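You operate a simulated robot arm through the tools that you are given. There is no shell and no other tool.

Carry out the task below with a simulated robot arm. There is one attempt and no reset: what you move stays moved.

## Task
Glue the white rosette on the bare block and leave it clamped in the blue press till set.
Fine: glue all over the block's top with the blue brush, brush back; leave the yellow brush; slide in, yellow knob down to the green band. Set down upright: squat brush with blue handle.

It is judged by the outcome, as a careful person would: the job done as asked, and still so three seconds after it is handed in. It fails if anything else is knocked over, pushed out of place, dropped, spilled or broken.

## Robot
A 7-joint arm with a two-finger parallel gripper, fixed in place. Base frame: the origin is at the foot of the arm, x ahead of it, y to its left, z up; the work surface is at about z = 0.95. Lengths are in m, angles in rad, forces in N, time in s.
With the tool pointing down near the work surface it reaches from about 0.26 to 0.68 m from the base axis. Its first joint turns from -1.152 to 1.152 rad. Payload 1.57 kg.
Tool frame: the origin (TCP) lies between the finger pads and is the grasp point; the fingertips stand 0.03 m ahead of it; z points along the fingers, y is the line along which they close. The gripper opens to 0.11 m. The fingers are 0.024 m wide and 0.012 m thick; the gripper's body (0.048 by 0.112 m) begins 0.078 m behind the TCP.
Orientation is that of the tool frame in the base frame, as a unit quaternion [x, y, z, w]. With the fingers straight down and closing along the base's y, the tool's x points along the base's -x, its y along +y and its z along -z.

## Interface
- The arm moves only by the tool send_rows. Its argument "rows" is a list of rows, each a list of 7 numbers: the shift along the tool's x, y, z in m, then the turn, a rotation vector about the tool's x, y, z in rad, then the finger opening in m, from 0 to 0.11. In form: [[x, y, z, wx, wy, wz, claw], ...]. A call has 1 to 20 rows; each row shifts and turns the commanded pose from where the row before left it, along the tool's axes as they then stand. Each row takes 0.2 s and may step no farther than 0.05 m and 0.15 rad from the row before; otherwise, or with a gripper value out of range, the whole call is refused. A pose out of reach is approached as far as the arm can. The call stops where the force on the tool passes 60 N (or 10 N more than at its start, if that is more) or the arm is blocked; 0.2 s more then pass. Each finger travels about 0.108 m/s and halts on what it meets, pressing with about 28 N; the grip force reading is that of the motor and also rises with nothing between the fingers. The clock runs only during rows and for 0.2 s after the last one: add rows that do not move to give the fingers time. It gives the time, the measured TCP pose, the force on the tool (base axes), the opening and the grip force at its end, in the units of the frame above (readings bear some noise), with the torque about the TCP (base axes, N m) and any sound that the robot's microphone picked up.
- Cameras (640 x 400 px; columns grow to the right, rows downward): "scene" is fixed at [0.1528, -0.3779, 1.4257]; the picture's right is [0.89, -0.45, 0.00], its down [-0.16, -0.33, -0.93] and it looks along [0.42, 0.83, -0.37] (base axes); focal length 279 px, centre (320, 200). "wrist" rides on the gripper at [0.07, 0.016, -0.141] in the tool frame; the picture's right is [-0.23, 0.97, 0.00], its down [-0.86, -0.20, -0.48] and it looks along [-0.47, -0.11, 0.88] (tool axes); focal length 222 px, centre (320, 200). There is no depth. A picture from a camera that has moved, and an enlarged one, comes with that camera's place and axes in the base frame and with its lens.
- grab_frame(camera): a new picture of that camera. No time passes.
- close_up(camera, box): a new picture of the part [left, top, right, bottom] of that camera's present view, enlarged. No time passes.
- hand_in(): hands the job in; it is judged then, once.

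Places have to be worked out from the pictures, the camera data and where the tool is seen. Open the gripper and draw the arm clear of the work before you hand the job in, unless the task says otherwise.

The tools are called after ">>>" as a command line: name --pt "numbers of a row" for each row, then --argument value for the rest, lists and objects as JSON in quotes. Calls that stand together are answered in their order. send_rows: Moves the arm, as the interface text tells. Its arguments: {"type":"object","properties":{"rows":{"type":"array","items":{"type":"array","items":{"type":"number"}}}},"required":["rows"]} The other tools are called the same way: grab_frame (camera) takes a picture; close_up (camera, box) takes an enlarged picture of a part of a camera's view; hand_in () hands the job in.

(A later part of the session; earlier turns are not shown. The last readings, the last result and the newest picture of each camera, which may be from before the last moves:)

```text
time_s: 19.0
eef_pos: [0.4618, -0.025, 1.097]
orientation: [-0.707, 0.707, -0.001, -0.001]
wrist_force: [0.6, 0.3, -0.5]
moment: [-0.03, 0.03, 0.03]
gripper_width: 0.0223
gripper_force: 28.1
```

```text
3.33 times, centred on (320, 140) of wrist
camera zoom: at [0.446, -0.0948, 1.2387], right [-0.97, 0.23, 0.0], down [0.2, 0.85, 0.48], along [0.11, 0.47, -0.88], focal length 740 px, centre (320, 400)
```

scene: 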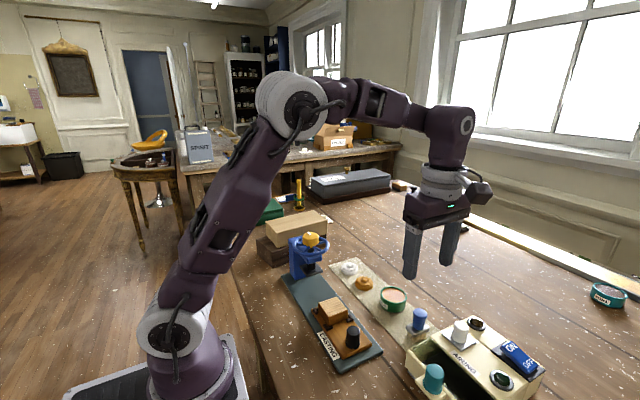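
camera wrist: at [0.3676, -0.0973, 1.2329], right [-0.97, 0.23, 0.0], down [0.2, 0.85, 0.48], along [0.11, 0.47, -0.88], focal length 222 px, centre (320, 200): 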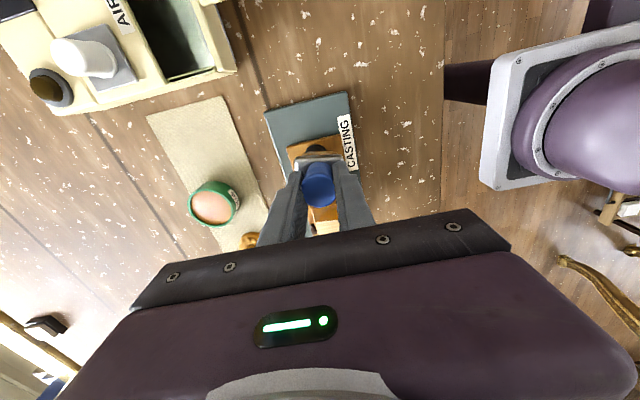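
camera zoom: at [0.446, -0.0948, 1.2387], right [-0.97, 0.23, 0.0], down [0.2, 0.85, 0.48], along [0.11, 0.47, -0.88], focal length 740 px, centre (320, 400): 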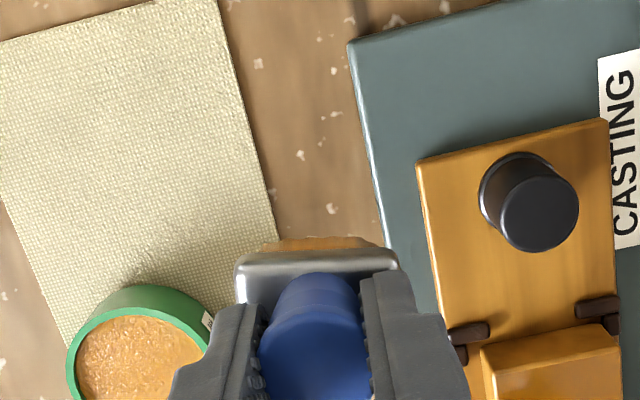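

The step was too long, so nothing moved; I resend with the approach split into three shorter steps.

>>> send_rows --pt "-0.031 0.0247 0 0 0 0 0.02" --pt "-0.031 0.0247 0 0 0 0 0.02" --pt "-0.0305 0.0246 0 0 0 0 0.02" --pt "0 0 0 0 0 0 0.02" --pt "0 0 0.03 0 0 0 0.02" --pt "0 0 0.01 0 0 0 0.02" --pt "0 0 0.004 0 0 0 0.02" --pt "0 -0.007 0 0 0 0 0.02" --pt "0 0.007 0 0 0 0 0.02" --pt "0 0.007 0 0 0 0 0.02" --pt "0 -0.007 0 0 0 0 0.02" --pt "0 0 -0.012 0 0 0 0.02"

>>> close_up --camera "scene" --box '[290, 260, 380, 340]'

>>> close_up --camera "wrist" --box '[240, 80, 400, 200]'

```text
time_s: 21.6
eef_pos: [0.387, 0.0675, 1.0671]
orientation: [-0.707, 0.707, 0.0, -0.001]
wrist_force: [-1.1, -0.3, 0.2]
moment: [0.0, 0.02, 0.01]
gripper_width: 0.0224
gripper_force: 28.3
```

```text
5.00 times, centred on (335, 300) of scene
camera zoom: at [0.1528, -0.3779, 1.4257], right [0.89, -0.45, 0.0], down [-0.16, -0.33, -0.93], along [0.42, 0.83, -0.37], focal length 1396 px, centre (245, -300)
```

zoom: 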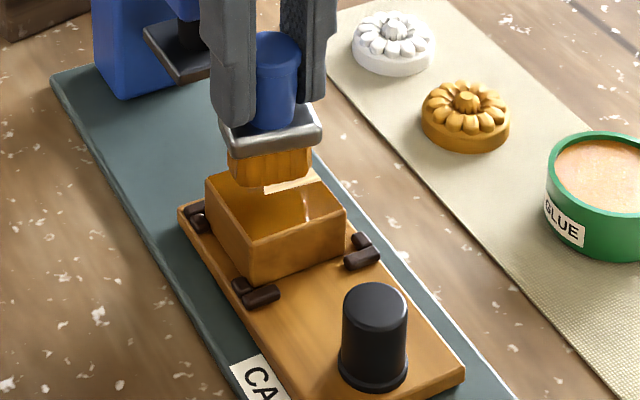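

```text
3.33 times, centred on (320, 140) of wrist
camera zoom: at [0.3712, -0.0013, 1.2077], right [-0.97, 0.23, 0.0], down [0.2, 0.86, 0.48], along [0.11, 0.47, -0.88], focal length 740 px, centre (320, 400)
```

zoom: 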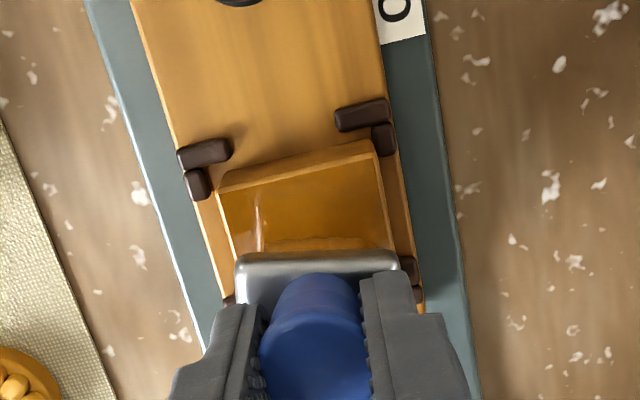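

Good progress without dragging; a bare patch remains at the far +x corner. Second dab at y≈0.078 with slightly longer x-strokes.

>>> send_rows --pt "-0.009 0 0 0 0 0 0.02" --pt "0 0 0.008 0 0 0 0.02" --pt "0 0 0.004 0 0 0 0.02" --pt "0 -0.009 0 0 0 0 0.02" --pt "0 0.009 0 0 0 0 0.02" --pt "0 0.009 0 0 0 0 0.02" --pt "0 -0.009 0 0 0 0 0.02" --pt "0 -0.009 0 0 0 0 0.02" --pt "0 0 -0.012 0 0 0 0.02" --pt "0 -0.03 -0.03 0 0 0 0.02" --pt "0 -0.04 0 0 0 0 0.02" --pt "0 0 0 0 0 0 0.02"

>>> close_up --camera "scene" --box '[300, 280, 360, 330]'

>>> close_up --camera "wrist" --box '[320, 80, 480, 200]'

```text
time_s: 24.2
eef_pos: [0.4648, 0.0738, 1.0984]
orientation: [0.708, -0.706, 0.0, -0.001]
wrist_force: [-0.5, -0.3, -1.7]
moment: [0.02, 0.02, -0.01]
gripper_width: 0.0225
gripper_force: 28.5
```

```text
8.00 times, centred on (330, 305) of scene
camera zoom: at [0.1529, -0.3779, 1.4257], right [0.89, -0.45, 0.0], down [-0.16, -0.33, -0.93], along [0.42, 0.83, -0.37], focal length 2234 px, centre (240, -640)
```

zoom: 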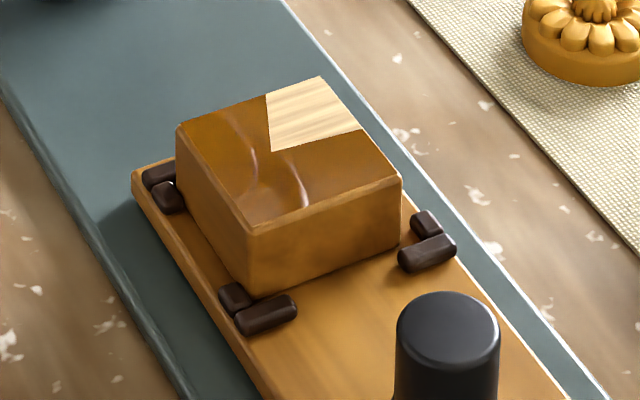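

```text
3.33 times, centred on (400, 140) of wrist
camera zoom: at [0.4487, 0.0052, 1.2406], right [-0.97, 0.23, 0.0], down [0.2, 0.86, 0.48], along [0.11, 0.47, -0.88], focal length 740 px, centre (53, 400)
```

zoom: 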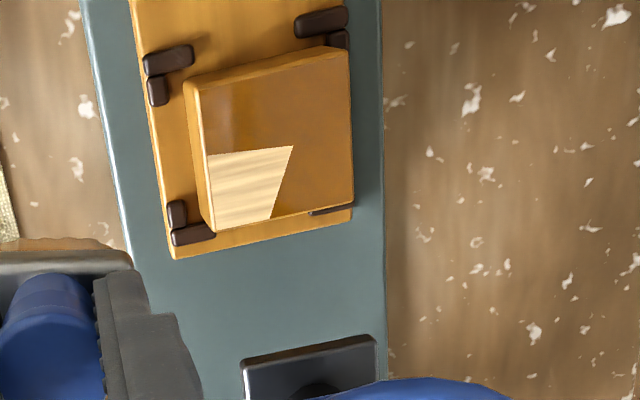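

Only a patch toward the +x/far corner remains bare. I return to that corner, pressing slightly firmer, and read the contact force.

>>> send_rows --pt "0 0.035 0 0 0 0 0.02" --pt "0.002 0.035 0 0 0 0 0.02" --pt "0 0 0.03 0 0 0 0.02" --pt "0 0 0.01 0 0 0 0.02" --pt "0 0 0.003 0 0 0 0.02" --pt "0 0 0 0 0 0 0.02"

>>> close_up --camera "scene" --box '[300, 270, 360, 330]'

>>> close_up --camera "wrist" --box '[240, 80, 400, 200]'

```text
time_s: 25.6
eef_pos: [0.3942, 0.0767, 1.0551]
orientation: [-0.707, 0.707, -0.001, 0.0]
wrist_force: [0.7, -0.5, 0.0]
moment: [0.0, 0.02, 0.03]
gripper_width: 0.0224
gripper_force: 27.6
```

```text
6.67 times, centred on (330, 300) of scene
camera zoom: at [0.1528, -0.3779, 1.4257], right [0.89, -0.45, 0.0], down [-0.16, -0.33, -0.93], along [0.42, 0.83, -0.37], focal length 1862 px, centre (253, -467)
```

zoom: 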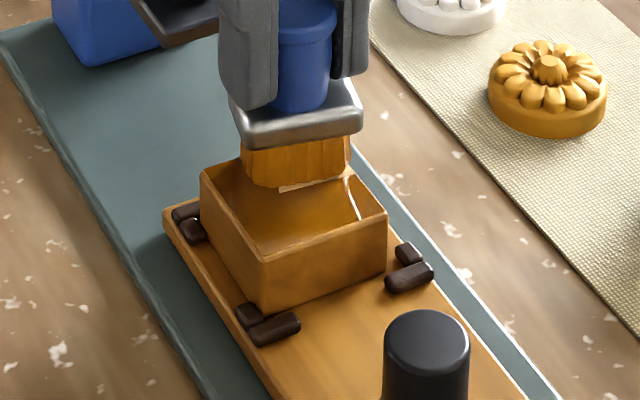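

```text
3.33 times, centred on (320, 140) of wrist
camera zoom: at [0.379, 0.0067, 1.1965], right [-0.97, 0.23, 0.0], down [0.2, 0.86, 0.48], along [0.11, 0.47, -0.88], focal length 740 px, centre (320, 400)
```

zoom: 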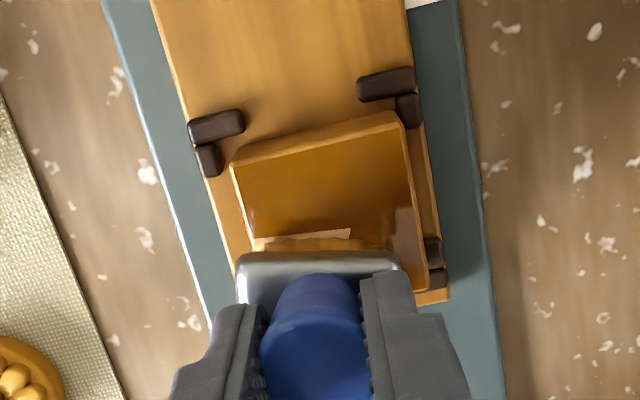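

No contact yet (0 N), so the brush has shifted up slightly in the grip. I lower 1.5 mm at a time until there is light contact.

>>> send_rows --pt "0 0 0.0015 0 0 0 0.02" --pt "0 0 0 0 0 0 0.02"

>>> send_rows --pt "0 0 0.001 0 0 0 0.02" --pt "0 0 0 0 0 0 0.02"

```text
time_s: 26.2
eef_pos: [0.3949, 0.0757, 1.054]
orientation: [0.707, -0.707, 0.001, -0.001]
wrist_force: [-3.9, 0.2, 23.6]
moment: [-0.09, 0.34, 0.02]
gripper_width: 0.0228
gripper_force: 27.6
```

```text
time_s: 26.8
eef_pos: [0.3954, 0.0763, 1.0525]
orientation: [-0.707, 0.707, -0.002, 0.002]
wrist_force: [-1.3, -0.3, 55.3]
moment: [-0.24, 0.35, 0.0]
gripper_width: 0.0225
gripper_force: 28.0
```

Contact is firm (55 N is more than I want), so I ease up and check the patch.

>>> send_rows --pt "0 0 -0.0015 0 0 0 0.02" --pt "0 0 0 0 0 0 0.02"

>>> close_up --camera "scene" --box '[300, 270, 360, 330]'

>>> close_up --camera "wrist" --box '[240, 80, 400, 200]'

```text
time_s: 27.4
eef_pos: [0.3954, 0.0755, 1.0533]
orientation: [0.707, -0.707, 0.001, -0.001]
wrist_force: [2.7, 0.0, 45.1]
moment: [-0.12, -0.03, 0.04]
gripper_width: 0.0223
gripper_force: 28.5
```

```text
6.67 times, centred on (330, 300) of scene
camera zoom: at [0.1523, -0.378, 1.4258], right [0.89, -0.45, 0.0], down [-0.16, -0.33, -0.93], along [0.42, 0.83, -0.37], focal length 1862 px, centre (253, -467)
```

zoom: 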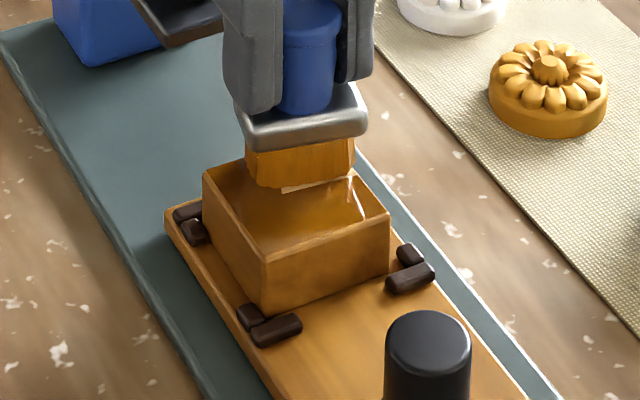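

```text
3.33 times, centred on (320, 140) of wrist
camera zoom: at [0.3799, 0.0064, 1.1944], right [-0.97, 0.23, 0.0], down [0.2, 0.85, 0.48], along [0.11, 0.47, -0.88], focal length 740 px, centre (320, 400)
```

zoom: 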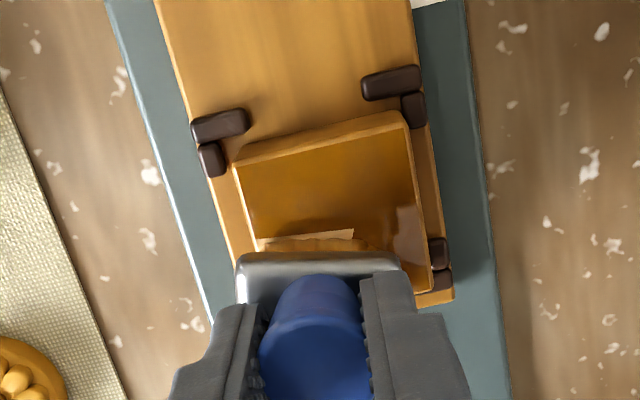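

Bare area now is just a thin strip in front of the brush plus what lies under it. I lift, step 9 mm toward −y, and press lightly again with small x-strokes.

>>> send_rows --pt "0 0 -0.008 0 0 0 0.02" --pt "0.009 0 0 0 0 0 0.02" --pt "0 0 0.006 0 0 0 0.02" --pt "0 0 0.0015 0 0 0 0.02" --pt "0 0 0 0 0 0 0.02"

```text
time_s: 28.6
eef_pos: [0.3961, 0.0661, 1.0539]
orientation: [-0.707, 0.707, 0.0, -0.001]
wrist_force: [-4.4, -1.0, 20.3]
moment: [-0.06, 0.33, 0.0]
gripper_width: 0.0225
gripper_force: 28.2
```

About 20 N contact. I make short x-strokes here, then lift away to view the top.

>>> send_rows --pt "0 -0.006 0 0 0 0 0.02" --pt "0 0.006 0 0 0 0 0.02" --pt "0 0.006 0 0 0 0 0.02" --pt "0 -0.006 0 0 0 0 0.02" --pt "0 0 -0.012 0 0 0 0.02" --pt "0 -0.03 -0.03 0 0 0 0.02" --pt "0 -0.04 0 0 0 0 0.02" --pt "0 0 0 0 0 0 0.02"

>>> close_up --camera "scene" --box '[300, 280, 360, 330]'

>>> close_up --camera "wrist" --box '[320, 80, 480, 200]'

```text
time_s: 30.4
eef_pos: [0.4686, 0.0652, 1.0949]
orientation: [-0.706, 0.708, 0.0, 0.0]
wrist_force: [-0.5, 0.3, -0.9]
moment: [0.01, -0.01, 0.04]
gripper_width: 0.0224
gripper_force: 28.1
```

```text
8.00 times, centred on (330, 305) of scene
camera zoom: at [0.1529, -0.3779, 1.4257], right [0.89, -0.45, 0.0], down [-0.16, -0.33, -0.93], along [0.42, 0.83, -0.37], focal length 2234 px, centre (240, -640)
```

zoom: 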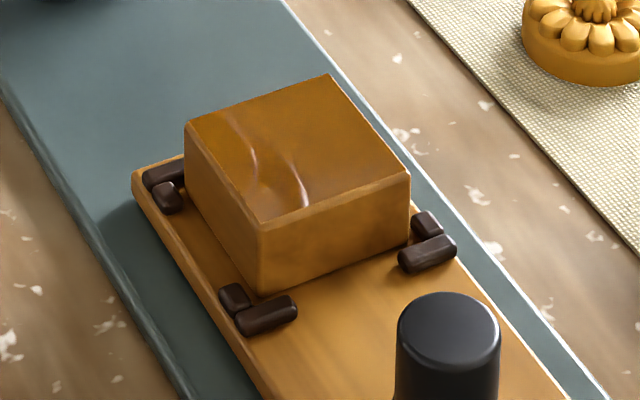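

```text
3.33 times, centred on (400, 140) of wrist
camera zoom: at [0.4532, -0.0042, 1.236], right [-0.97, 0.23, 0.0], down [0.2, 0.86, 0.48], along [0.11, 0.47, -0.88], focal length 740 px, centre (53, 400)
```

zoom: 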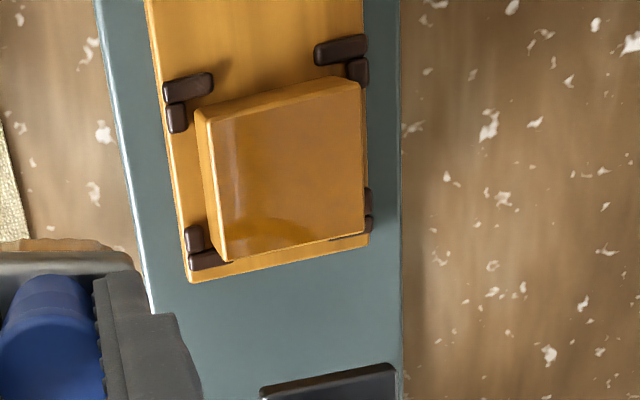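

The whole top is now coated and shiny. I carry the brush back over its original spot at (0.5257, −0.077), staying high over the pot.

>>> send_rows --pt "0.0358 -0.0145 -0.004 0 0 0 0.02" --pt "0.0358 -0.0145 -0.004 0 0 0 0.02" --pt "0.0358 -0.0145 -0.004 0 0 0 0.02" --pt "0.0356 -0.0144 -0.004 0 0 0 0.02" --pt "0 0 0 0 0 0 0.02" --pt "0 0 0.04 0 0 0 0.02" --pt "0 0 0.04 0 0 0 0.02" --pt "0 0 0.01 0 0 0 0.02" --pt "0 0 0 0 0 0 0.02"

>>> close_up --camera "scene" --box '[380, 260, 480, 350]'

>>> close_up --camera "wrist" --box '[200, 80, 440, 240]'

```text
time_s: 32.4
eef_pos: [0.5243, -0.0775, 1.0217]
orientation: [-0.707, 0.707, 0.0, 0.0]
wrist_force: [0.2, 0.0, -1.4]
moment: [-0.02, 0.03, -0.01]
gripper_width: 0.0224
gripper_force: 28.2
```

```text
4.44 times, centred on (430, 305) of scene
camera zoom: at [0.1528, -0.3779, 1.4257], right [0.89, -0.45, 0.0], down [-0.16, -0.33, -0.93], along [0.42, 0.83, -0.37], focal length 1241 px, centre (-169, -267)
```

zoom: 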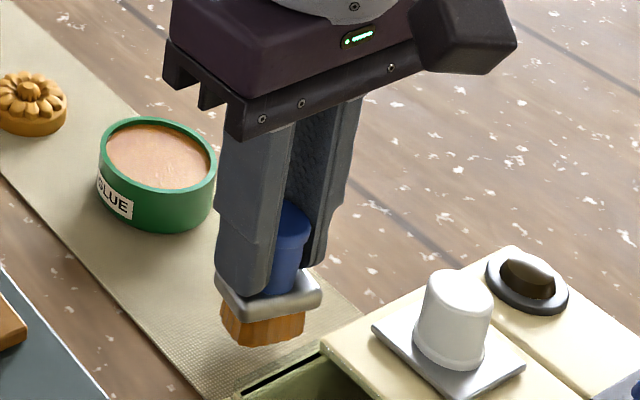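

```text
2.50 times, centred on (320, 160) of wrist
camera zoom: at [0.5085, -0.1464, 1.1633], right [-0.97, 0.23, 0.0], down [0.2, 0.85, 0.48], along [0.11, 0.47, -0.88], focal length 555 px, centre (320, 300)
```

zoom: 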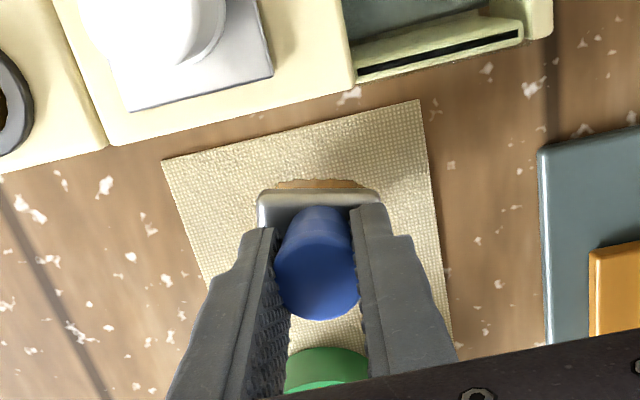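

The brush hangs level above its spot. I lower in small steps until the bristles touch the mat.

>>> send_rows --pt "0 0 0.006 0 0 0 0.02" --pt "0 0 0.003 0 0 0 0.02" --pt "0 0 0 0 0 0 0.02"

>>> send_rows --pt "0 0 0.0015 0 0 0 0.02" --pt "0 0 0 0 0 0 0.02"

```text
time_s: 33.2
eef_pos: [0.5243, -0.0766, 1.0124]
orientation: [-0.707, 0.708, 0.0, 0.0]
wrist_force: [-0.2, 0.1, -0.6]
moment: [-0.02, -0.03, -0.02]
gripper_width: 0.0225
gripper_force: 28.0
```

```text
time_s: 33.8
eef_pos: [0.5237, -0.0763, 1.0109]
orientation: [-0.707, 0.707, -0.001, 0.0]
wrist_force: [-1.5, 1.7, 23.1]
moment: [0.1, 0.24, 0.0]
gripper_width: 0.0222
gripper_force: 27.6
```

Bristles are on the mat. I ease off a touch and open the fingers evenly to release.

>>> send_rows --pt "0 0 -0.0008 0 0 0 0.02" --pt "0 0 0 0 0 0 0.03" --pt "0 0 0 0 0 0 0.045" --pt "0 0 0 0 0 0 0.05" --pt "0 0 0 0 0 0 0.05"

>>> close_up --camera "scene" --box '[380, 260, 480, 350]'

>>> close_up --camera "wrist" --box '[200, 80, 440, 240]'

```text
time_s: 35.0
eef_pos: [0.5225, -0.0774, 1.0111]
orientation: [-0.707, 0.707, -0.001, 0.0]
wrist_force: [-0.2, 0.1, -0.4]
moment: [0.01, 0.0, -0.01]
gripper_width: 0.0504
gripper_force: 0.1
```

```text
4.44 times, centred on (430, 305) of scene
camera zoom: at [0.1528, -0.3779, 1.4257], right [0.89, -0.45, 0.0], down [-0.16, -0.33, -0.93], along [0.42, 0.83, -0.37], focal length 1241 px, centre (-169, -267)
```

zoom: 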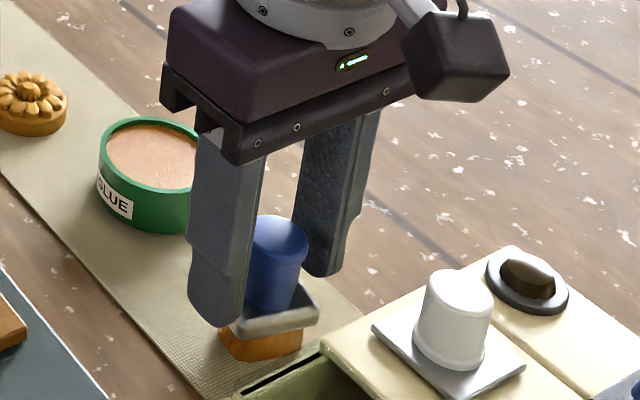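

```text
2.50 times, centred on (320, 160) of wrist
camera zoom: at [0.5081, -0.1464, 1.1519], right [-0.97, 0.23, 0.0], down [0.2, 0.85, 0.48], along [0.11, 0.47, -0.88], focal length 555 px, centre (320, 300)
```

zoom: 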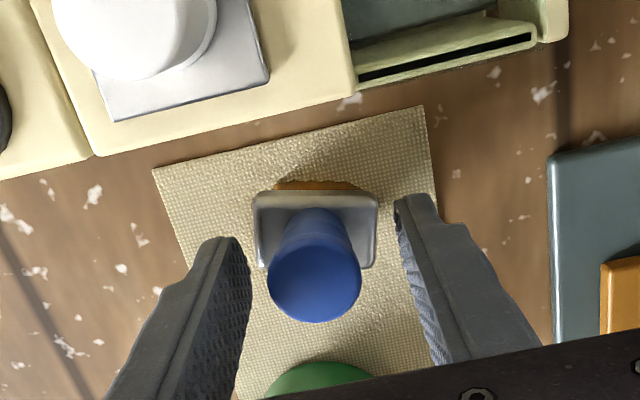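

The brush stands upright in its place. I lift straight up, then travel along the mat to above the white rosette.

>>> send_rows --pt "0 0 -0.02 0 0 0 0.06" --pt "0 0 -0.035 0 0 0 0.07" --pt "0 0 -0.035 0 0 0 0.08" --pt "-0.042 0 0 0 0 0 0.08" --pt "-0.042 0 0 0 0 0 0.08" --pt "-0.042 0 0 0 0 0 0.08" --pt "-0.042 0 0 0 0 0 0.08" --pt "-0.042 0 0 0 0 0 0.08" --pt "-0.042 0 0 0 0 0 0.08" --pt "0 0 0 0 0 0 0.08" --pt "0 0 0 0 0 0 0.08"

>>> close_up --camera "wrist" --box '[200, 80, 440, 240]'

>>> grab_frame --camera "wrist"

>>> grab_frame --camera "scene"

```text
time_s: 37.4
eef_pos: [0.5225, 0.1766, 1.1034]
orientation: [0.707, -0.707, 0.0, 0.0]
wrist_force: [0.4, -0.1, 0.1]
moment: [-0.01, 0.01, 0.02]
gripper_width: 0.0802
gripper_force: 0.1
```

```text
2.50 times, centred on (320, 160) of wrist
camera zoom: at [0.5071, 0.1072, 1.2443], right [-0.97, 0.23, 0.0], down [0.2, 0.85, 0.48], along [0.11, 0.47, -0.88], focal length 555 px, centre (320, 300)
```

zoom: 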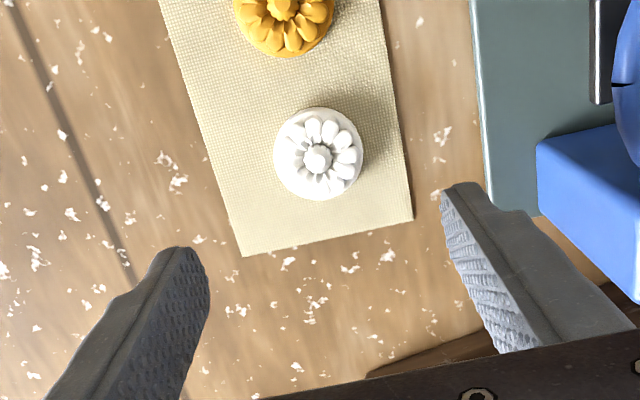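

```text
taken
camera wrist: at [0.5071, 0.1072, 1.2443], right [-0.97, 0.23, 0.0], down [0.2, 0.85, 0.48], along [0.11, 0.47, -0.88], focal length 222 px, centre (320, 200)
```

wrist: 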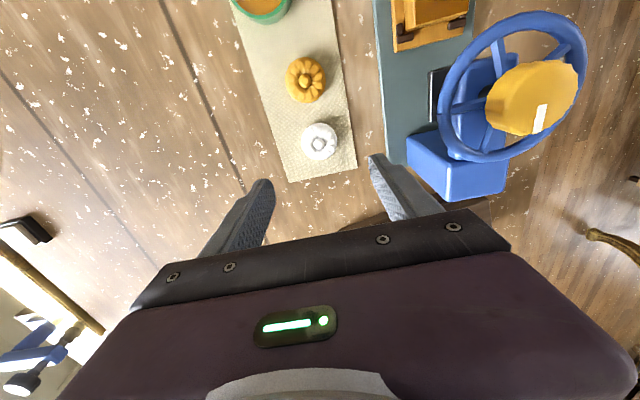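

```text
taken
```

scene: 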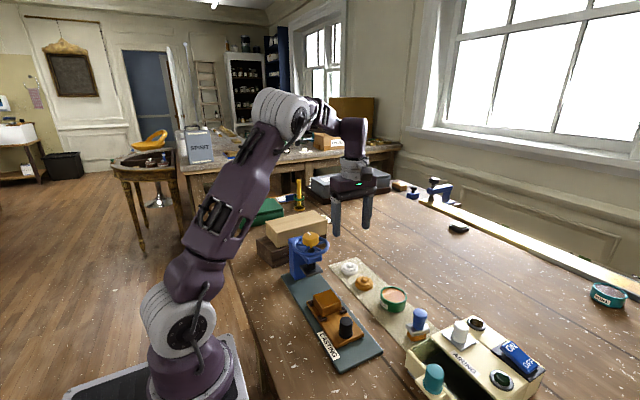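

Rosette centre computes to (0.5245, 0.1755), diameter ≈45 mm. I centre and descend partway with the fingers open around it, then check.

>>> send_rows --pt "0.0017 -0.0014 0.04 0 0 0 0.08" --pt "0 0 0.04 0 0 0 0.075" --pt "0 0 0.02 0 0 0 0.07" --pt "0 0 0 0 0 0 0.07"

>>> close_up --camera "wrist" --box '[220, 100, 420, 230]'

>>> close_up --camera "scene" --box '[310, 220, 410, 300]'

```text
time_s: 38.4
eef_pos: [0.5266, 0.1726, 1.0035]
orientation: [-0.707, 0.707, 0.0, -0.001]
wrist_force: [-0.8, 0.1, -0.3]
moment: [-0.03, -0.01, 0.02]
gripper_width: 0.0699
gripper_force: 0.1
```

```text
3.08 times, centred on (320, 165) of wrist
camera zoom: at [0.511, 0.1038, 1.1436], right [-0.97, 0.23, 0.0], down [0.2, 0.85, 0.48], along [0.11, 0.47, -0.88], focal length 684 px, centre (320, 308)
```

zoom: 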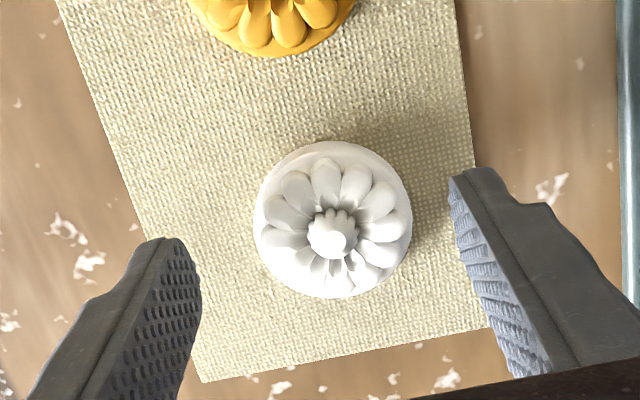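

```text
5.00 times, centred on (360, 260) of scene
camera zoom: at [0.1528, -0.3779, 1.4257], right [0.89, -0.45, 0.0], down [-0.16, -0.33, -0.93], along [0.42, 0.83, -0.37], focal length 1396 px, centre (120, -100)
```

zoom: 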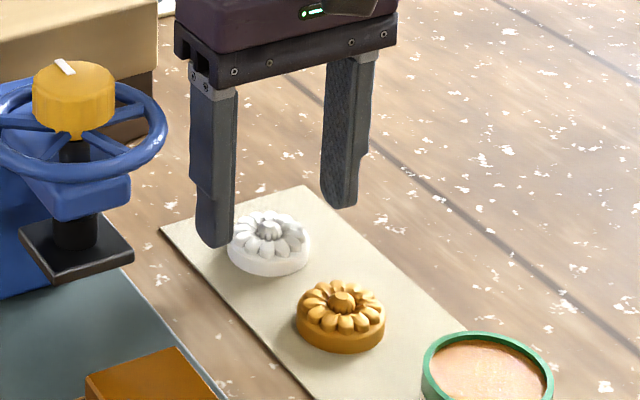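

Rosette refined at (0.524, 0.175). I nudge to centre and lower until the fingertips are a few mm above the mat.

>>> send_rows --pt "-0.0014 0.003 0.01 0 0 0 0.065" --pt "0 0 0.006 0 0 0 0.06" --pt "0 0 0 0 0 0 0.06"

>>> close_up --camera "wrist" --box '[220, 100, 420, 230]'

>>> close_up --camera "scene" --box '[330, 240, 390, 290]'

```text
time_s: 39.2
eef_pos: [0.5228, 0.175, 0.9863]
orientation: [-0.707, 0.707, 0.0, 0.0]
wrist_force: [-1.2, -0.3, 0.2]
moment: [0.02, 0.01, 0.0]
gripper_width: 0.06
gripper_force: 0.1
```

```text
3.08 times, centred on (320, 165) of wrist
camera zoom: at [0.5069, 0.1058, 1.1274], right [-0.97, 0.23, 0.0], down [0.2, 0.85, 0.48], along [0.11, 0.47, -0.88], focal length 684 px, centre (320, 308)
```

zoom: 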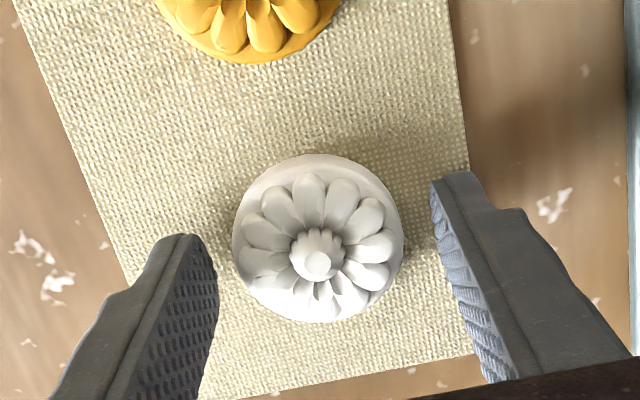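

```text
8.00 times, centred on (360, 265) of scene
camera zoom: at [0.1528, -0.3779, 1.4257], right [0.89, -0.45, 0.0], down [-0.16, -0.33, -0.93], along [0.42, 0.83, -0.37], focal length 2234 px, centre (0, -320)
```

zoom: 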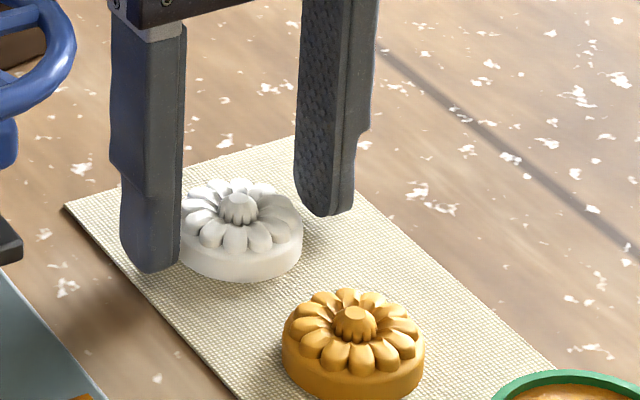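

Well centred. I lower 1.5 mm more and close on the rosette's rim.

>>> send_rows --pt "0 0 0.0015 0 0 0 0.06" --pt "0 0 0 0 0 0 0.05" --pt "0 0 0 0 0 0 0.035" --pt "0 0 0 0 0 0 0.035" --pt "0 0 0 0 0 0 0.035"

>>> close_up --camera "wrist" --box '[220, 100, 420, 230]'

```text
time_s: 40.4
eef_pos: [0.5226, 0.1747, 0.9846]
orientation: [0.707, -0.707, 0.001, 0.0]
wrist_force: [0.5, 0.3, -0.5]
moment: [0.01, -0.02, 0.0]
gripper_width: 0.044
gripper_force: 28.6
```

```text
3.08 times, centred on (320, 165) of wrist
camera zoom: at [0.507, 0.1054, 1.1261], right [-0.97, 0.23, 0.0], down [0.2, 0.85, 0.48], along [0.11, 0.47, -0.88], focal length 684 px, centre (320, 308)
```

zoom: 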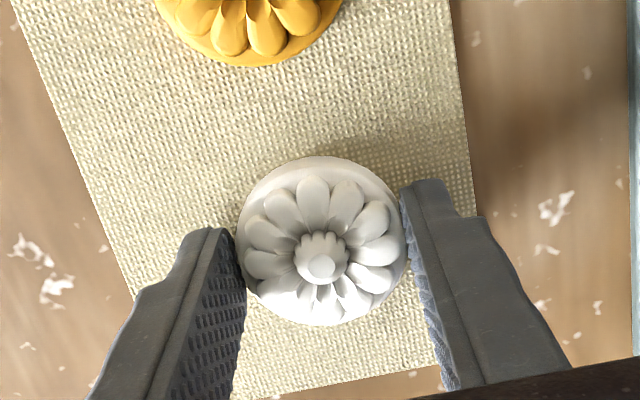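

The rosette is held at 44 mm. I lift it, travel in −y first (clear of the press wheel), then −x to above the block at about (0.392, 0.062).

>>> send_rows --pt "0 0 -0.02 0 0 0 0.035" --pt "0 0 -0.045 0 0 0 0.035" --pt "0 0 -0.045 0 0 0 0.035" --pt "0.0376 0 0 0 0 0 0.035" --pt "0.0376 0 0 0 0 0 0.035" --pt "0.0375 0 0 0 0 0 0.035" --pt "0 0.044 0 0 0 0 0.035" --pt "0 0.044 0 0 0 0 0.035" --pt "0 0.0441 0 0 0 0 0.035" --pt "0 0 0 0 0 0 0.035" --pt "0 0 0 0 0 0 0.035"

>>> close_up --camera "wrist" --box '[220, 100, 420, 230]'

>>> close_up --camera "scene" --box '[260, 220, 380, 340]'

```text
time_s: 42.8
eef_pos: [0.3925, 0.0651, 1.0939]
orientation: [0.707, -0.707, -0.001, 0.0]
wrist_force: [-1.3, -0.1, -0.7]
moment: [-0.01, 0.02, 0.02]
gripper_width: 0.0443
gripper_force: 27.9
```

```text
3.08 times, centred on (320, 165) of wrist
camera zoom: at [0.3765, -0.0049, 1.2357], right [-0.97, 0.23, 0.0], down [0.2, 0.86, 0.48], along [0.11, 0.47, -0.88], focal length 684 px, centre (320, 308)
```

zoom: 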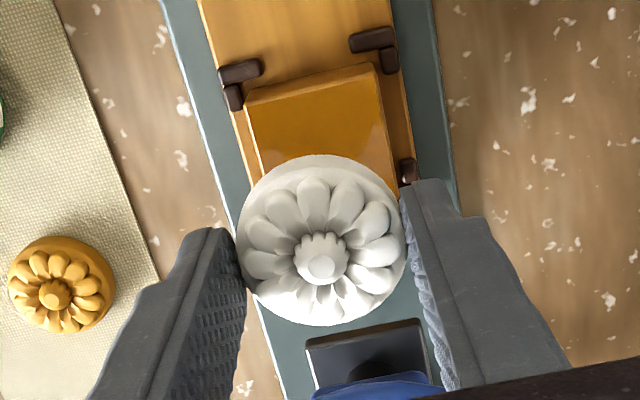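

```text
3.33 times, centred on (320, 280) of scene
camera zoom: at [0.1528, -0.3779, 1.4257], right [0.89, -0.45, 0.0], down [-0.16, -0.33, -0.93], along [0.42, 0.83, -0.37], focal length 931 px, centre (320, -67)
```

zoom: 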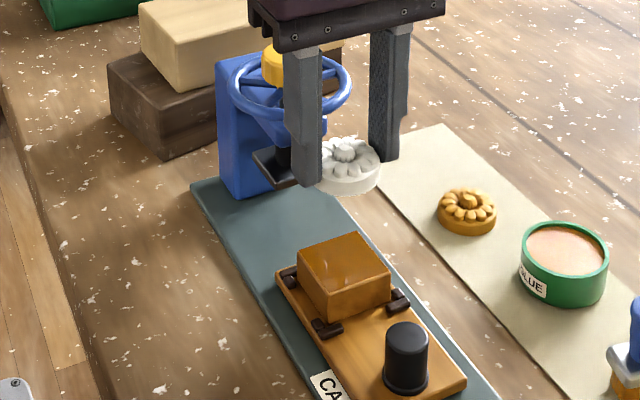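

The rosette is level. I zoom to locate the block's top edges relative to the tool before lowering.

>>> close_up --camera "wrist" --box '[280, 110, 360, 170]'

```text
6.67 times, centred on (320, 140) of wrist
camera zoom: at [0.3765, -0.0049, 1.2357], right [-0.97, 0.23, 0.0], down [0.2, 0.86, 0.48], along [0.11, 0.47, -0.88], focal length 1481 px, centre (320, 600)
```

zoom: 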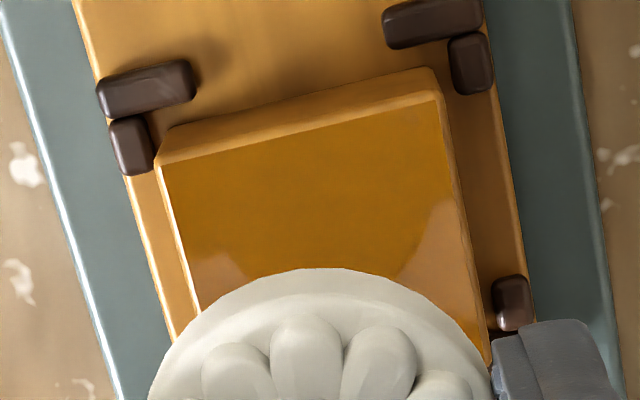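

Block top centre is (0.3905, 0.063); the rosette is 2 mm off in x and y. I correct and descend to about 15 mm above the block.

>>> send_rows --pt "0.002 0.002 0.02 0 0 0 0.035" --pt "0 0 0.02 0 0 0 0.035" --pt "0 0 0.01 0 0 0 0.035" --pt "0 0 0 0 0 0 0.035" --pt "0 0 0 0 0 0 0.035"

>>> close_up --camera "wrist" --box '[260, 100, 380, 200]'

>>> close_up --camera "scene" --box '[290, 250, 370, 330]'

```text
time_s: 44.0
eef_pos: [0.3872, 0.06, 1.0445]
orientation: [-0.707, 0.708, 0.0, 0.0]
wrist_force: [0.0, 0.0, -0.4]
moment: [0.03, 0.0, -0.01]
gripper_width: 0.0444
gripper_force: 27.6
```

```text
4.00 times, centred on (320, 150) of wrist
camera zoom: at [0.3726, -0.0088, 1.1858], right [-0.97, 0.23, 0.0], down [0.2, 0.85, 0.48], along [0.11, 0.47, -0.88], focal length 888 px, centre (320, 400)
```

zoom: 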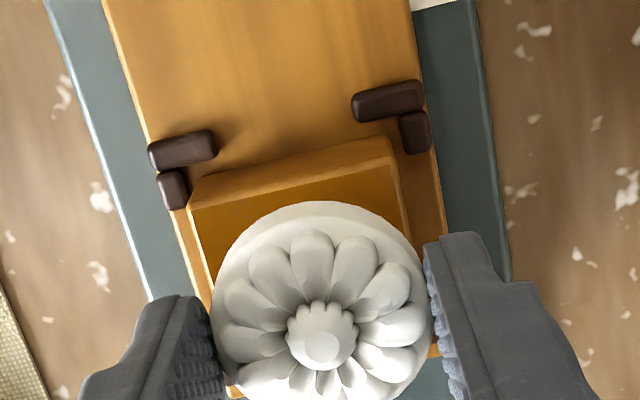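

```text
5.00 times, centred on (330, 290) of scene
camera zoom: at [0.1528, -0.3779, 1.4257], right [0.89, -0.45, 0.0], down [-0.16, -0.33, -0.93], along [0.42, 0.83, -0.37], focal length 1396 px, centre (270, -250)
```

zoom: 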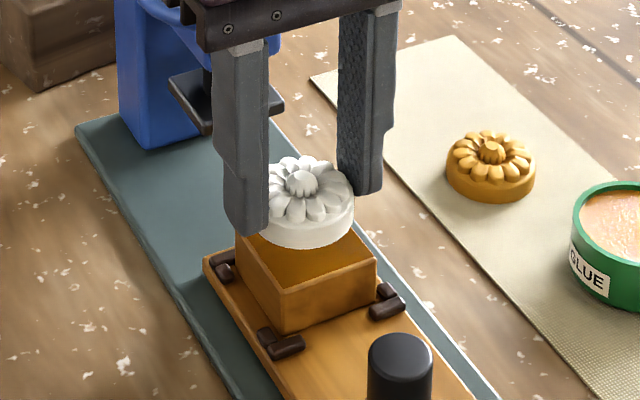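

The block position is unchanged; the tool sits ~2 mm short in x and y, so I correct and lower toward contact.

>>> send_rows --pt "-0.002 -0.002 0.004 0 0 0 0.035" --pt "0 0 0.005 0 0 0 0.035" --pt "0 0 0.003 0 0 0 0.035" --pt "0 0 0 0 0 0 0.035"

>>> close_up --camera "wrist" --box '[260, 100, 380, 200]'

>>> close_up --camera "scene" --box '[290, 250, 370, 330]'

```text
time_s: 45.0
eef_pos: [0.3901, 0.0625, 1.0318]
orientation: [-0.707, 0.707, 0.001, 0.001]
wrist_force: [0.3, 0.4, 0.0]
moment: [-0.01, -0.01, 0.02]
gripper_width: 0.0442
gripper_force: 28.3
```

```text
4.00 times, centred on (320, 150) of wrist
camera zoom: at [0.3746, -0.0072, 1.1729], right [-0.97, 0.23, 0.0], down [0.2, 0.85, 0.48], along [0.11, 0.47, -0.88], focal length 888 px, centre (320, 400)
```

zoom: 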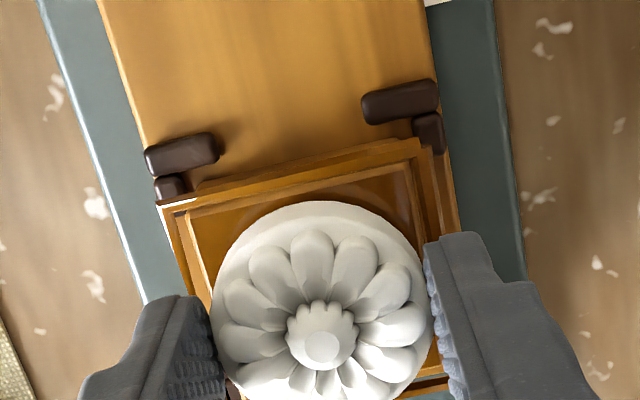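

```text
5.00 times, centred on (330, 290) of scene
camera zoom: at [0.1528, -0.3779, 1.4257], right [0.89, -0.45, 0.0], down [-0.16, -0.33, -0.93], along [0.42, 0.83, -0.37], focal length 1396 px, centre (270, -250)
```

zoom: 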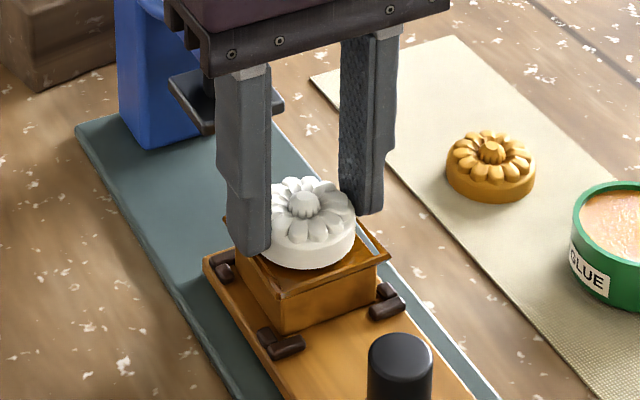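

The glue film is already squeezing out as a rim under the rosette, so it's just about touching. I lower in 1 mm steps to light contact.

>>> send_rows --pt "0 0 0.0015 0 0 0 0.035" --pt "0 0 0 0 0 0 0.035"

>>> close_up --camera "scene" --box '[300, 265, 360, 325]'

```text
time_s: 45.6
eef_pos: [0.3904, 0.0624, 1.0301]
orientation: [0.707, -0.707, 0.0, 0.0]
wrist_force: [-0.2, -0.1, 0.6]
moment: [-0.02, 0.01, -0.05]
gripper_width: 0.0443
gripper_force: 28.1
```

```text
6.67 times, centred on (330, 295) of scene
camera zoom: at [0.1528, -0.3779, 1.4257], right [0.89, -0.45, 0.0], down [-0.16, -0.33, -0.93], along [0.42, 0.83, -0.37], focal length 1862 px, centre (253, -433)
```

zoom: 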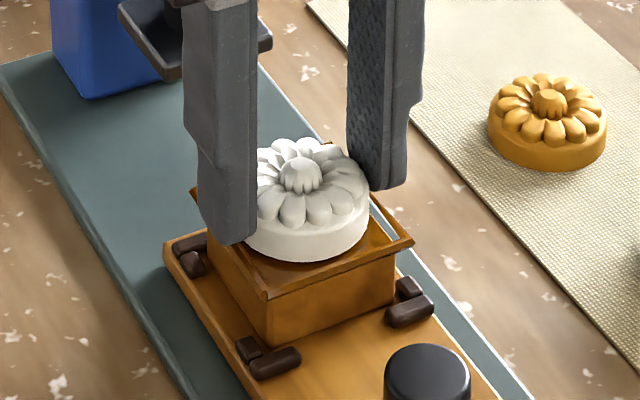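

Still near zero force; another small step down.

>>> send_rows --pt "0 0 0.001 0 0 0 0.035" --pt "0 0 0 0 0 0 0.035"

>>> send_rows --pt "0 0 0.001 0 0 0 0.035" --pt "0 0 0 0 0 0 0.035"

```text
time_s: 46.2
eef_pos: [0.391, 0.0611, 1.0299]
orientation: [-0.707, 0.708, 0.0, 0.001]
wrist_force: [1.3, 0.2, -0.4]
moment: [-0.01, -0.03, 0.03]
gripper_width: 0.0442
gripper_force: 27.3
```

```text
time_s: 46.8
eef_pos: [0.3903, 0.0631, 1.0288]
orientation: [-0.707, 0.708, 0.0, 0.0]
wrist_force: [0.0, -0.5, -0.9]
moment: [0.0, -0.02, 0.01]
gripper_width: 0.0441
gripper_force: 27.8
```

Measured z is 1.029, right at the expected contact height. I continue in 1 mm steps watching force.

>>> send_rows --pt "0 0 0.001 0 0 0 0.035" --pt "0 0 0 0 0 0 0.035"

>>> close_up --camera "scene" --box '[300, 265, 360, 325]'

>>> close_up --camera "wrist" --box '[260, 100, 380, 200]'

```text
time_s: 47.4
eef_pos: [0.3903, 0.0623, 1.0277]
orientation: [-0.707, 0.707, 0.0, 0.0]
wrist_force: [-0.9, -0.4, 7.8]
moment: [0.01, -0.05, 0.0]
gripper_width: 0.044
gripper_force: 27.9
```

```text
6.67 times, centred on (330, 295) of scene
camera zoom: at [0.1527, -0.3779, 1.4257], right [0.89, -0.45, 0.0], down [-0.16, -0.33, -0.93], along [0.42, 0.83, -0.37], focal length 1862 px, centre (253, -433)
```

zoom: 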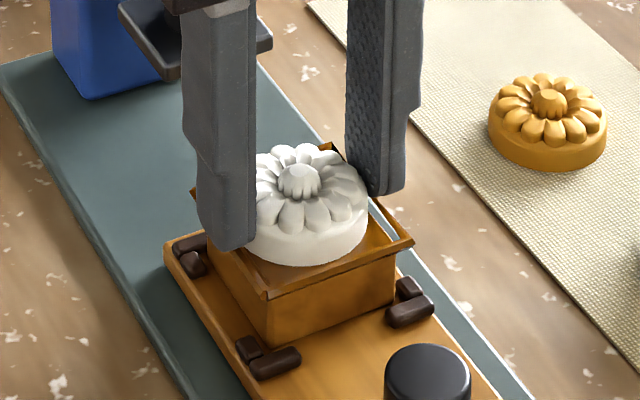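

```text
4.00 times, centred on (320, 150) of wrist
camera zoom: at [0.3749, -0.007, 1.169], right [-0.97, 0.23, 0.0], down [0.2, 0.86, 0.48], along [0.11, 0.47, -0.88], focal length 888 px, centre (320, 400)
```

zoom: 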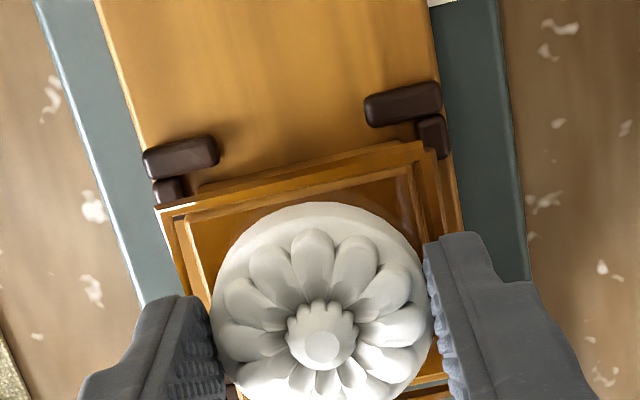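

Contact at ~8 N with the rosette centred on the block. I hold a moment, then open the fingers and rise straight up.

>>> send_rows --pt "0 0 0 0 0 0 0.035" --pt "0 0 0 0 0 0 0.035" --pt "0 0 -0.0005 0 0 0 0.05" --pt "0 0 0 0 0 0 0.06" --pt "0 0 0 0 0 0 0.065" --pt "0 0 0 0 0 0 0.065"

>>> close_up --camera "scene" --box '[300, 265, 360, 325]'

>>> close_up --camera "wrist" --box '[260, 100, 380, 200]'

```text
time_s: 48.8
eef_pos: [0.3912, 0.0635, 1.0284]
orientation: [0.708, -0.706, 0.0, 0.0]
wrist_force: [-0.8, 0.3, -0.5]
moment: [0.03, -0.01, 0.02]
gripper_width: 0.0649
gripper_force: 0.0
```

```text
6.67 times, centred on (330, 295) of scene
camera zoom: at [0.1528, -0.3779, 1.4257], right [0.89, -0.45, 0.0], down [-0.16, -0.33, -0.93], along [0.42, 0.83, -0.37], focal length 1862 px, centre (253, -433)
```

zoom: 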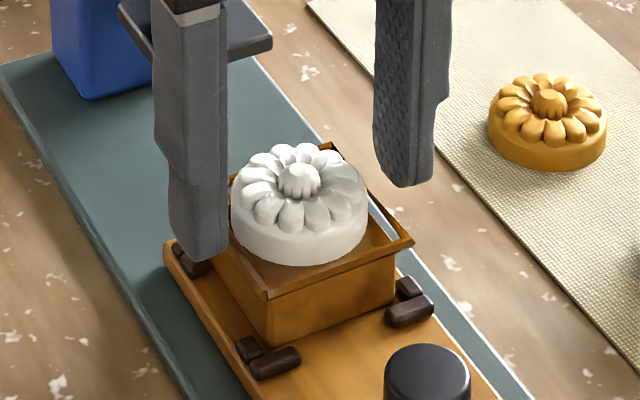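

```text
4.00 times, centred on (320, 150) of wrist
camera zoom: at [0.3754, -0.0073, 1.1693], right [-0.97, 0.23, 0.0], down [0.2, 0.85, 0.48], along [0.11, 0.47, -0.88], focal length 888 px, centre (320, 400)
```

zoom: 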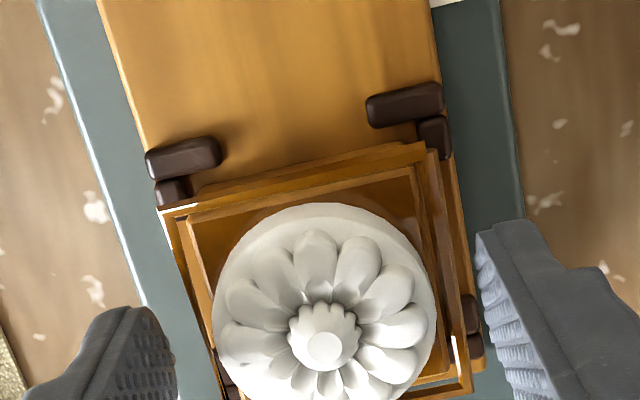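

The rosette sits squarely on the glued block. I rise, back off toward −y and tilt the tool so the wrist camera can look at the press more from the side (checking clearance and the green band).

>>> send_rows --pt "0 0 -0.02 0 0 0 0.07" --pt "0 0 -0.04 0 0 0 0.09" --pt "0 0 -0.045 0 0 0 0.11" --pt "0.045 0 0 0 0 0 0.11" --pt "0.045 0 0 0 0 0 0.11" --pt "0 0 0 0 -0.15 0 0.11" --pt "0 0 0 0 -0.15 0 0.11" --pt "0 0 0 0 -0.15 0 0.11" --pt "0 0 0 0 -0.15 0 0.11" --pt "0 0 0 0 -0.1 0 0.11" --pt "0 0 0 0 0 0 0.11"

>>> grab_frame --camera "wrist"

>>> grab_frame --camera "scene"

```text
time_s: 51.2
eef_pos: [0.3896, -0.0291, 1.1334]
orientation: [-0.664, 0.664, 0.243, 0.243]
wrist_force: [0.5, 0.8, 0.0]
moment: [0.0, -0.01, -0.01]
gripper_width: 0.1101
gripper_force: 0.0
```

```text
taken
camera wrist: at [0.3748, -0.173, 1.1959], right [-0.97, 0.17, 0.15], down [0.2, 0.34, 0.92], along [0.11, 0.92, -0.37], focal length 222 px, centre (320, 200)
```

wrist: 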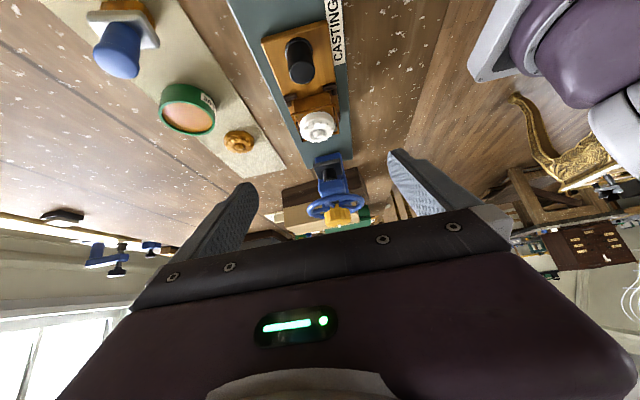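

```text
taken
```

scene: 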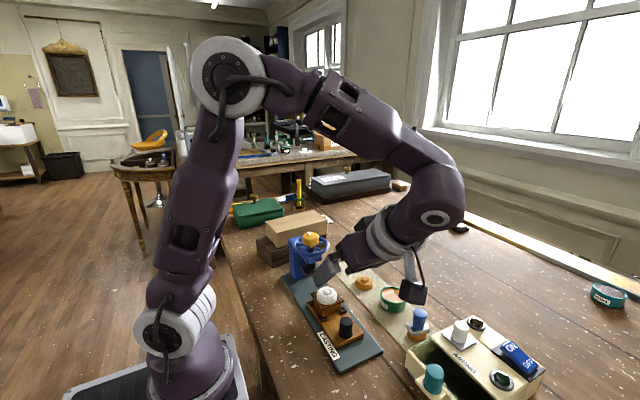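

>>> close_up --camera "wrist" --box '[270, 90, 390, 230]'

>>> close_up --camera "wrist" --box '[300, 140, 370, 230]'

>>> close_up --camera "scene" --box '[285, 225, 345, 310]'

```text
2.86 times, centred on (330, 160) of wrist
camera zoom: at [0.3748, -0.173, 1.1959], right [-0.97, 0.17, 0.15], down [0.2, 0.34, 0.92], along [0.11, 0.92, -0.37], focal length 635 px, centre (291, 314)
```

zoom: 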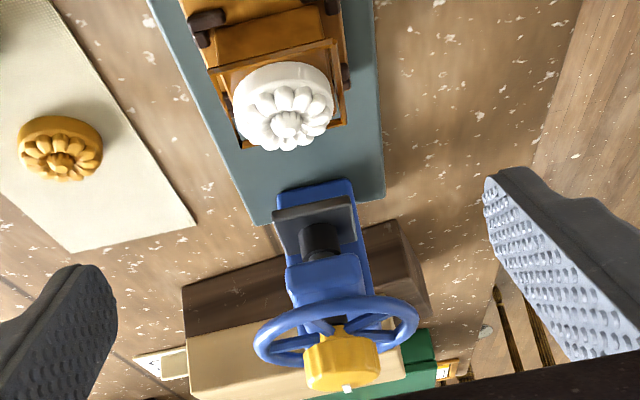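

```text
4.44 times, centred on (335, 185) of wrist
camera zoom: at [0.3748, -0.173, 1.1959], right [-0.97, 0.17, 0.15], down [0.2, 0.34, 0.92], along [0.11, 0.92, -0.37], focal length 987 px, centre (253, 267)
```

zoom: 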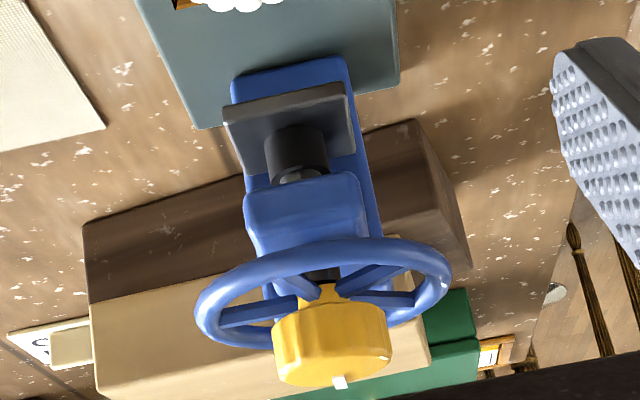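

```text
4.71 times, centred on (315, 268) of scene
camera zoom: at [0.1528, -0.3779, 1.4257], right [0.89, -0.45, 0.0], down [-0.16, -0.33, -0.93], along [0.42, 0.83, -0.37], focal length 1314 px, centre (344, -118)
```

zoom: 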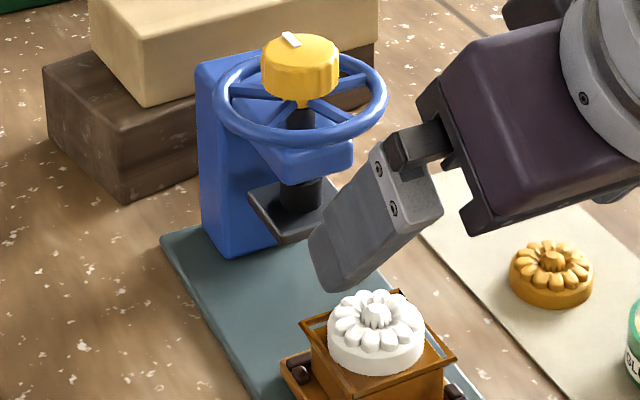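

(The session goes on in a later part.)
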